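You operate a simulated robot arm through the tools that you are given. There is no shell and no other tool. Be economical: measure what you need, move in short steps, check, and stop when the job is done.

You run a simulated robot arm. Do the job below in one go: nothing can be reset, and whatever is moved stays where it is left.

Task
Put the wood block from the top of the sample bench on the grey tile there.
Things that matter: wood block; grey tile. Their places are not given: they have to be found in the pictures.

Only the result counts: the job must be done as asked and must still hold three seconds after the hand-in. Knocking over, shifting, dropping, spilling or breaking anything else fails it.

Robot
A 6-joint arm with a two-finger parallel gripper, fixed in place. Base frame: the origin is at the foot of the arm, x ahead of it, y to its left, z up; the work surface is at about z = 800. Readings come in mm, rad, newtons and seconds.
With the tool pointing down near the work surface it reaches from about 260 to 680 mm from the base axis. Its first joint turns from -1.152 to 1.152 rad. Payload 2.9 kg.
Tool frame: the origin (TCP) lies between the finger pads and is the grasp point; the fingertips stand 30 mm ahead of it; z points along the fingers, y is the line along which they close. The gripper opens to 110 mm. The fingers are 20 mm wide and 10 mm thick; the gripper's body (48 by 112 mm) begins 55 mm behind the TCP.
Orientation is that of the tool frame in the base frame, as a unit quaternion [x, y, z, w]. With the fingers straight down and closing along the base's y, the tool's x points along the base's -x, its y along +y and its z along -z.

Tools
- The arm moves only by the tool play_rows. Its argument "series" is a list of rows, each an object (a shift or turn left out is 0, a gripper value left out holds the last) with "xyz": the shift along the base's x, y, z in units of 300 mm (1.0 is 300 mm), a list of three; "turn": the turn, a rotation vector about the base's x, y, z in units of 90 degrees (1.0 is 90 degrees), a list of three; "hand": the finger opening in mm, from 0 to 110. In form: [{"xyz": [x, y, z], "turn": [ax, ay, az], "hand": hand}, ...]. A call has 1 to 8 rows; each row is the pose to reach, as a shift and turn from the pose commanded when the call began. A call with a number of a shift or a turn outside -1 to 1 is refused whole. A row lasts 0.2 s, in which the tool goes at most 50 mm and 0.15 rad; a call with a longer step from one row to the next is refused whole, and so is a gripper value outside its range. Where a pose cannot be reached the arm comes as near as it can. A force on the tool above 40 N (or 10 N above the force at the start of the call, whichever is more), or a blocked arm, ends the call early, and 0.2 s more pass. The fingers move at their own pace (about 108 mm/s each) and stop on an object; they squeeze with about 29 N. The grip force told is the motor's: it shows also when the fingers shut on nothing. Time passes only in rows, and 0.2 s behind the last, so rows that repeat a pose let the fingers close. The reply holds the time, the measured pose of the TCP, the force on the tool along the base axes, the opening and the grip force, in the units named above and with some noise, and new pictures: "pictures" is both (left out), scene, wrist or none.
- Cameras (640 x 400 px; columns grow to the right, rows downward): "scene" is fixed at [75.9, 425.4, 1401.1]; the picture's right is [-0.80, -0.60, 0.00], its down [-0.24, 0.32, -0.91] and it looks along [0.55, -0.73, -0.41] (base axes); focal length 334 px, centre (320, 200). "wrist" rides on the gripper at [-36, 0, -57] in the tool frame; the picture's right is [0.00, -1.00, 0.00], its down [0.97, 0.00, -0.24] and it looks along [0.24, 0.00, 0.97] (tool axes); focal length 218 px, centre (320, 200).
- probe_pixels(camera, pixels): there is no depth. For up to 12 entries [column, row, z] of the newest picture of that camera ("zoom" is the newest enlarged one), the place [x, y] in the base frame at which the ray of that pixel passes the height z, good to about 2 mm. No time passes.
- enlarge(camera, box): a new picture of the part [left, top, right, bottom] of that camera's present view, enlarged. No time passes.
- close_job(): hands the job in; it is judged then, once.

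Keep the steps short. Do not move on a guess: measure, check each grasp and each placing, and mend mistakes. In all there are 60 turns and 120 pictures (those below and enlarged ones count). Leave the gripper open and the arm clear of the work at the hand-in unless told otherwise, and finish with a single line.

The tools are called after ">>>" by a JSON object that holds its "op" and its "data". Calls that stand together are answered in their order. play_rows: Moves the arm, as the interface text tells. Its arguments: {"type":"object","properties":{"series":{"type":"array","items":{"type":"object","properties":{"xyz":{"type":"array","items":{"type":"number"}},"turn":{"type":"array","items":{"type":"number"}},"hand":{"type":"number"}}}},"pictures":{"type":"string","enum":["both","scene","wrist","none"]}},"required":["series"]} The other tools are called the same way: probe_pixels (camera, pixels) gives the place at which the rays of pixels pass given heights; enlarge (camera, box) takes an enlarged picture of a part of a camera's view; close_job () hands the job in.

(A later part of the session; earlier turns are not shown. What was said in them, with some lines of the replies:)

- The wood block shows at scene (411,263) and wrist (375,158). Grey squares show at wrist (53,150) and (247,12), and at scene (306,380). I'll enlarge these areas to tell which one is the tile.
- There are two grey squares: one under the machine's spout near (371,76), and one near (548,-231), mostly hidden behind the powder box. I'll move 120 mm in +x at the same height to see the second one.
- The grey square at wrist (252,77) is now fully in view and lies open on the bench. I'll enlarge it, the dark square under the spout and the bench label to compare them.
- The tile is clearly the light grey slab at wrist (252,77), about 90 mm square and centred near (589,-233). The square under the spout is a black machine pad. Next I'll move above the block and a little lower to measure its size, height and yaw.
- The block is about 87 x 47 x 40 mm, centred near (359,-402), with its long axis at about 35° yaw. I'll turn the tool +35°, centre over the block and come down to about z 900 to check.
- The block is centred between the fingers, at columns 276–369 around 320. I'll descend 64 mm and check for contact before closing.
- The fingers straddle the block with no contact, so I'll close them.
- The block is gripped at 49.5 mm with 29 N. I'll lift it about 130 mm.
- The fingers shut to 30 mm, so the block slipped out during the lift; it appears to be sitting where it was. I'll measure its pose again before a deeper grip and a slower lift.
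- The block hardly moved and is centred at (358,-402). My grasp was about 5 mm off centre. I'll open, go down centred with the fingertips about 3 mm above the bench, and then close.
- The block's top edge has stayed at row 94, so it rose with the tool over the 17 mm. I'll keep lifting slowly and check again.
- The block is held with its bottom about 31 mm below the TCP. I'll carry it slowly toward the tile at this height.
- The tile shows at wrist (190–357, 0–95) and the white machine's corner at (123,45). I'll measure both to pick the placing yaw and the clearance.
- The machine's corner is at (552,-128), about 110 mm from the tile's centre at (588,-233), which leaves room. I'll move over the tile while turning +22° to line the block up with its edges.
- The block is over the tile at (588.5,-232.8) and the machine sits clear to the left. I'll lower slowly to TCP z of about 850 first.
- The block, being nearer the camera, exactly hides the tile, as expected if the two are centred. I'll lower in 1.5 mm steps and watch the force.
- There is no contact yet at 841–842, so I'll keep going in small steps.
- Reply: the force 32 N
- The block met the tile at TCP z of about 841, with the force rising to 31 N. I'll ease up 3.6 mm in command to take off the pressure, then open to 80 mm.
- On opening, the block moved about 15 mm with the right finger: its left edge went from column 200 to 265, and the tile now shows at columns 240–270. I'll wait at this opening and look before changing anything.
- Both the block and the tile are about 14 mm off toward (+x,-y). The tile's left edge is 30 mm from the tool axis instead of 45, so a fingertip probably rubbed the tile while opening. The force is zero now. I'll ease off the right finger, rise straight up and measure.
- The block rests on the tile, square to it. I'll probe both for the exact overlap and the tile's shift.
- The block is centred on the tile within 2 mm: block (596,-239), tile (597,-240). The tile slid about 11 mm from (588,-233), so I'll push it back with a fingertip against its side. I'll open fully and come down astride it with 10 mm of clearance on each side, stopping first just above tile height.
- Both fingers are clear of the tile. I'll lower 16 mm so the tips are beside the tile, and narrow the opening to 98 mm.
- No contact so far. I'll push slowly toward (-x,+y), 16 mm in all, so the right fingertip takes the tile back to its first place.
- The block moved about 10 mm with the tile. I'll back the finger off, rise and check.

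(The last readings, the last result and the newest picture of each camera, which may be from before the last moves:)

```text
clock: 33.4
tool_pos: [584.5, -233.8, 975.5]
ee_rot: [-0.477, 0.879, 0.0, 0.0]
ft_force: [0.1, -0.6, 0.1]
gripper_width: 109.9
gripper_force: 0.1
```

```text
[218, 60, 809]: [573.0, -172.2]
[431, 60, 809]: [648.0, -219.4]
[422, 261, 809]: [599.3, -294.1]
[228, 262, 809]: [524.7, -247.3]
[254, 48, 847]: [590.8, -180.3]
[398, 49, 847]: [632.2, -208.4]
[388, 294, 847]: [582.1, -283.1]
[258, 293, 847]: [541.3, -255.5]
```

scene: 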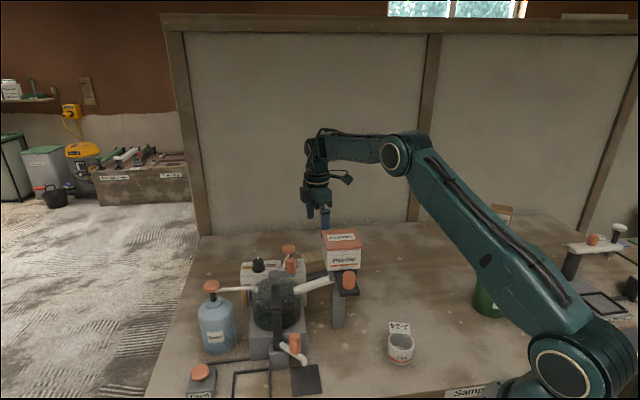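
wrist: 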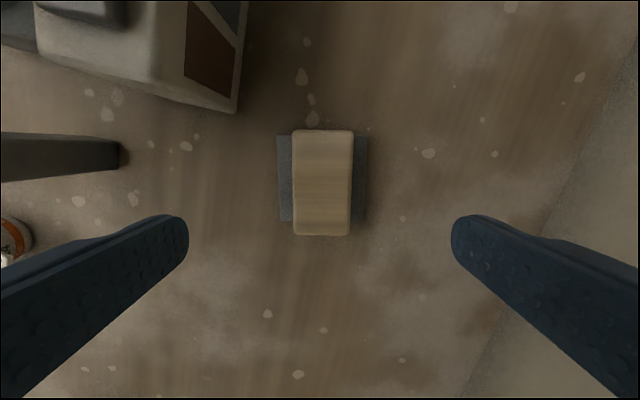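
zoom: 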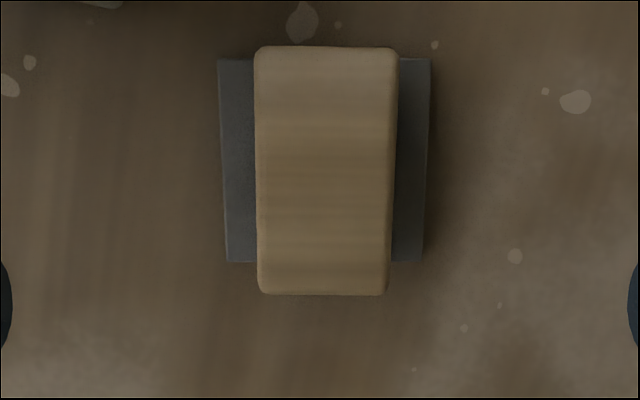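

The tile is back within about 2 mm of its first place and the block is centred on it at (587,-232). I'll move the arm up and away, then take a last look.

>>> {"op": "play_rows", "data": {"series": [{"xyz": [0, 0, 0.12]}, {"xyz": [0, -0.05, 0.22]}, {"xyz": [-0.08, -0.12, 0.3]}, {"xyz": [-0.18, -0.2, 0.33]}, {"xyz": [-0.28, -0.28, 0.35]}, {"xyz": [-0.38, -0.33, 0.35]}, {"xyz": [-0.38, -0.33, 0.35]}]}}

```text
clock: 35.0
tool_pos: [470.2, -329.1, 1081.2]
ee_rot: [-0.477, 0.879, 0.0, 0.0]
ft_force: [-0.5, 0.2, 0.6]
gripper_width: 110.1
gripper_force: 0.0
```

scene: 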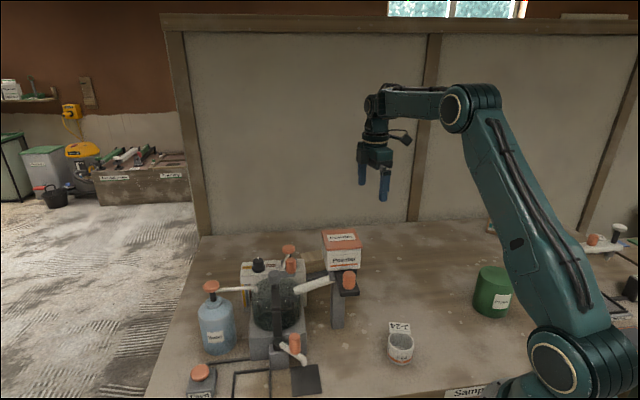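
wrist: 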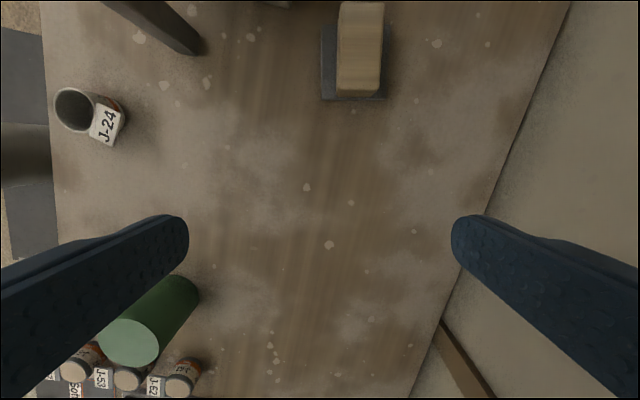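

The block sits on the tile, the gripper is open, the arm is clear and everything else looks undisturbed. I'll hand in.

>>> {"op": "close_job", "data": {}}

```text
The job is handed in.
```

The wood block is on the grey tile, centred within about 2 mm; the tile slid about 11 mm during release and was pushed back to within about 2 mm of its first place.
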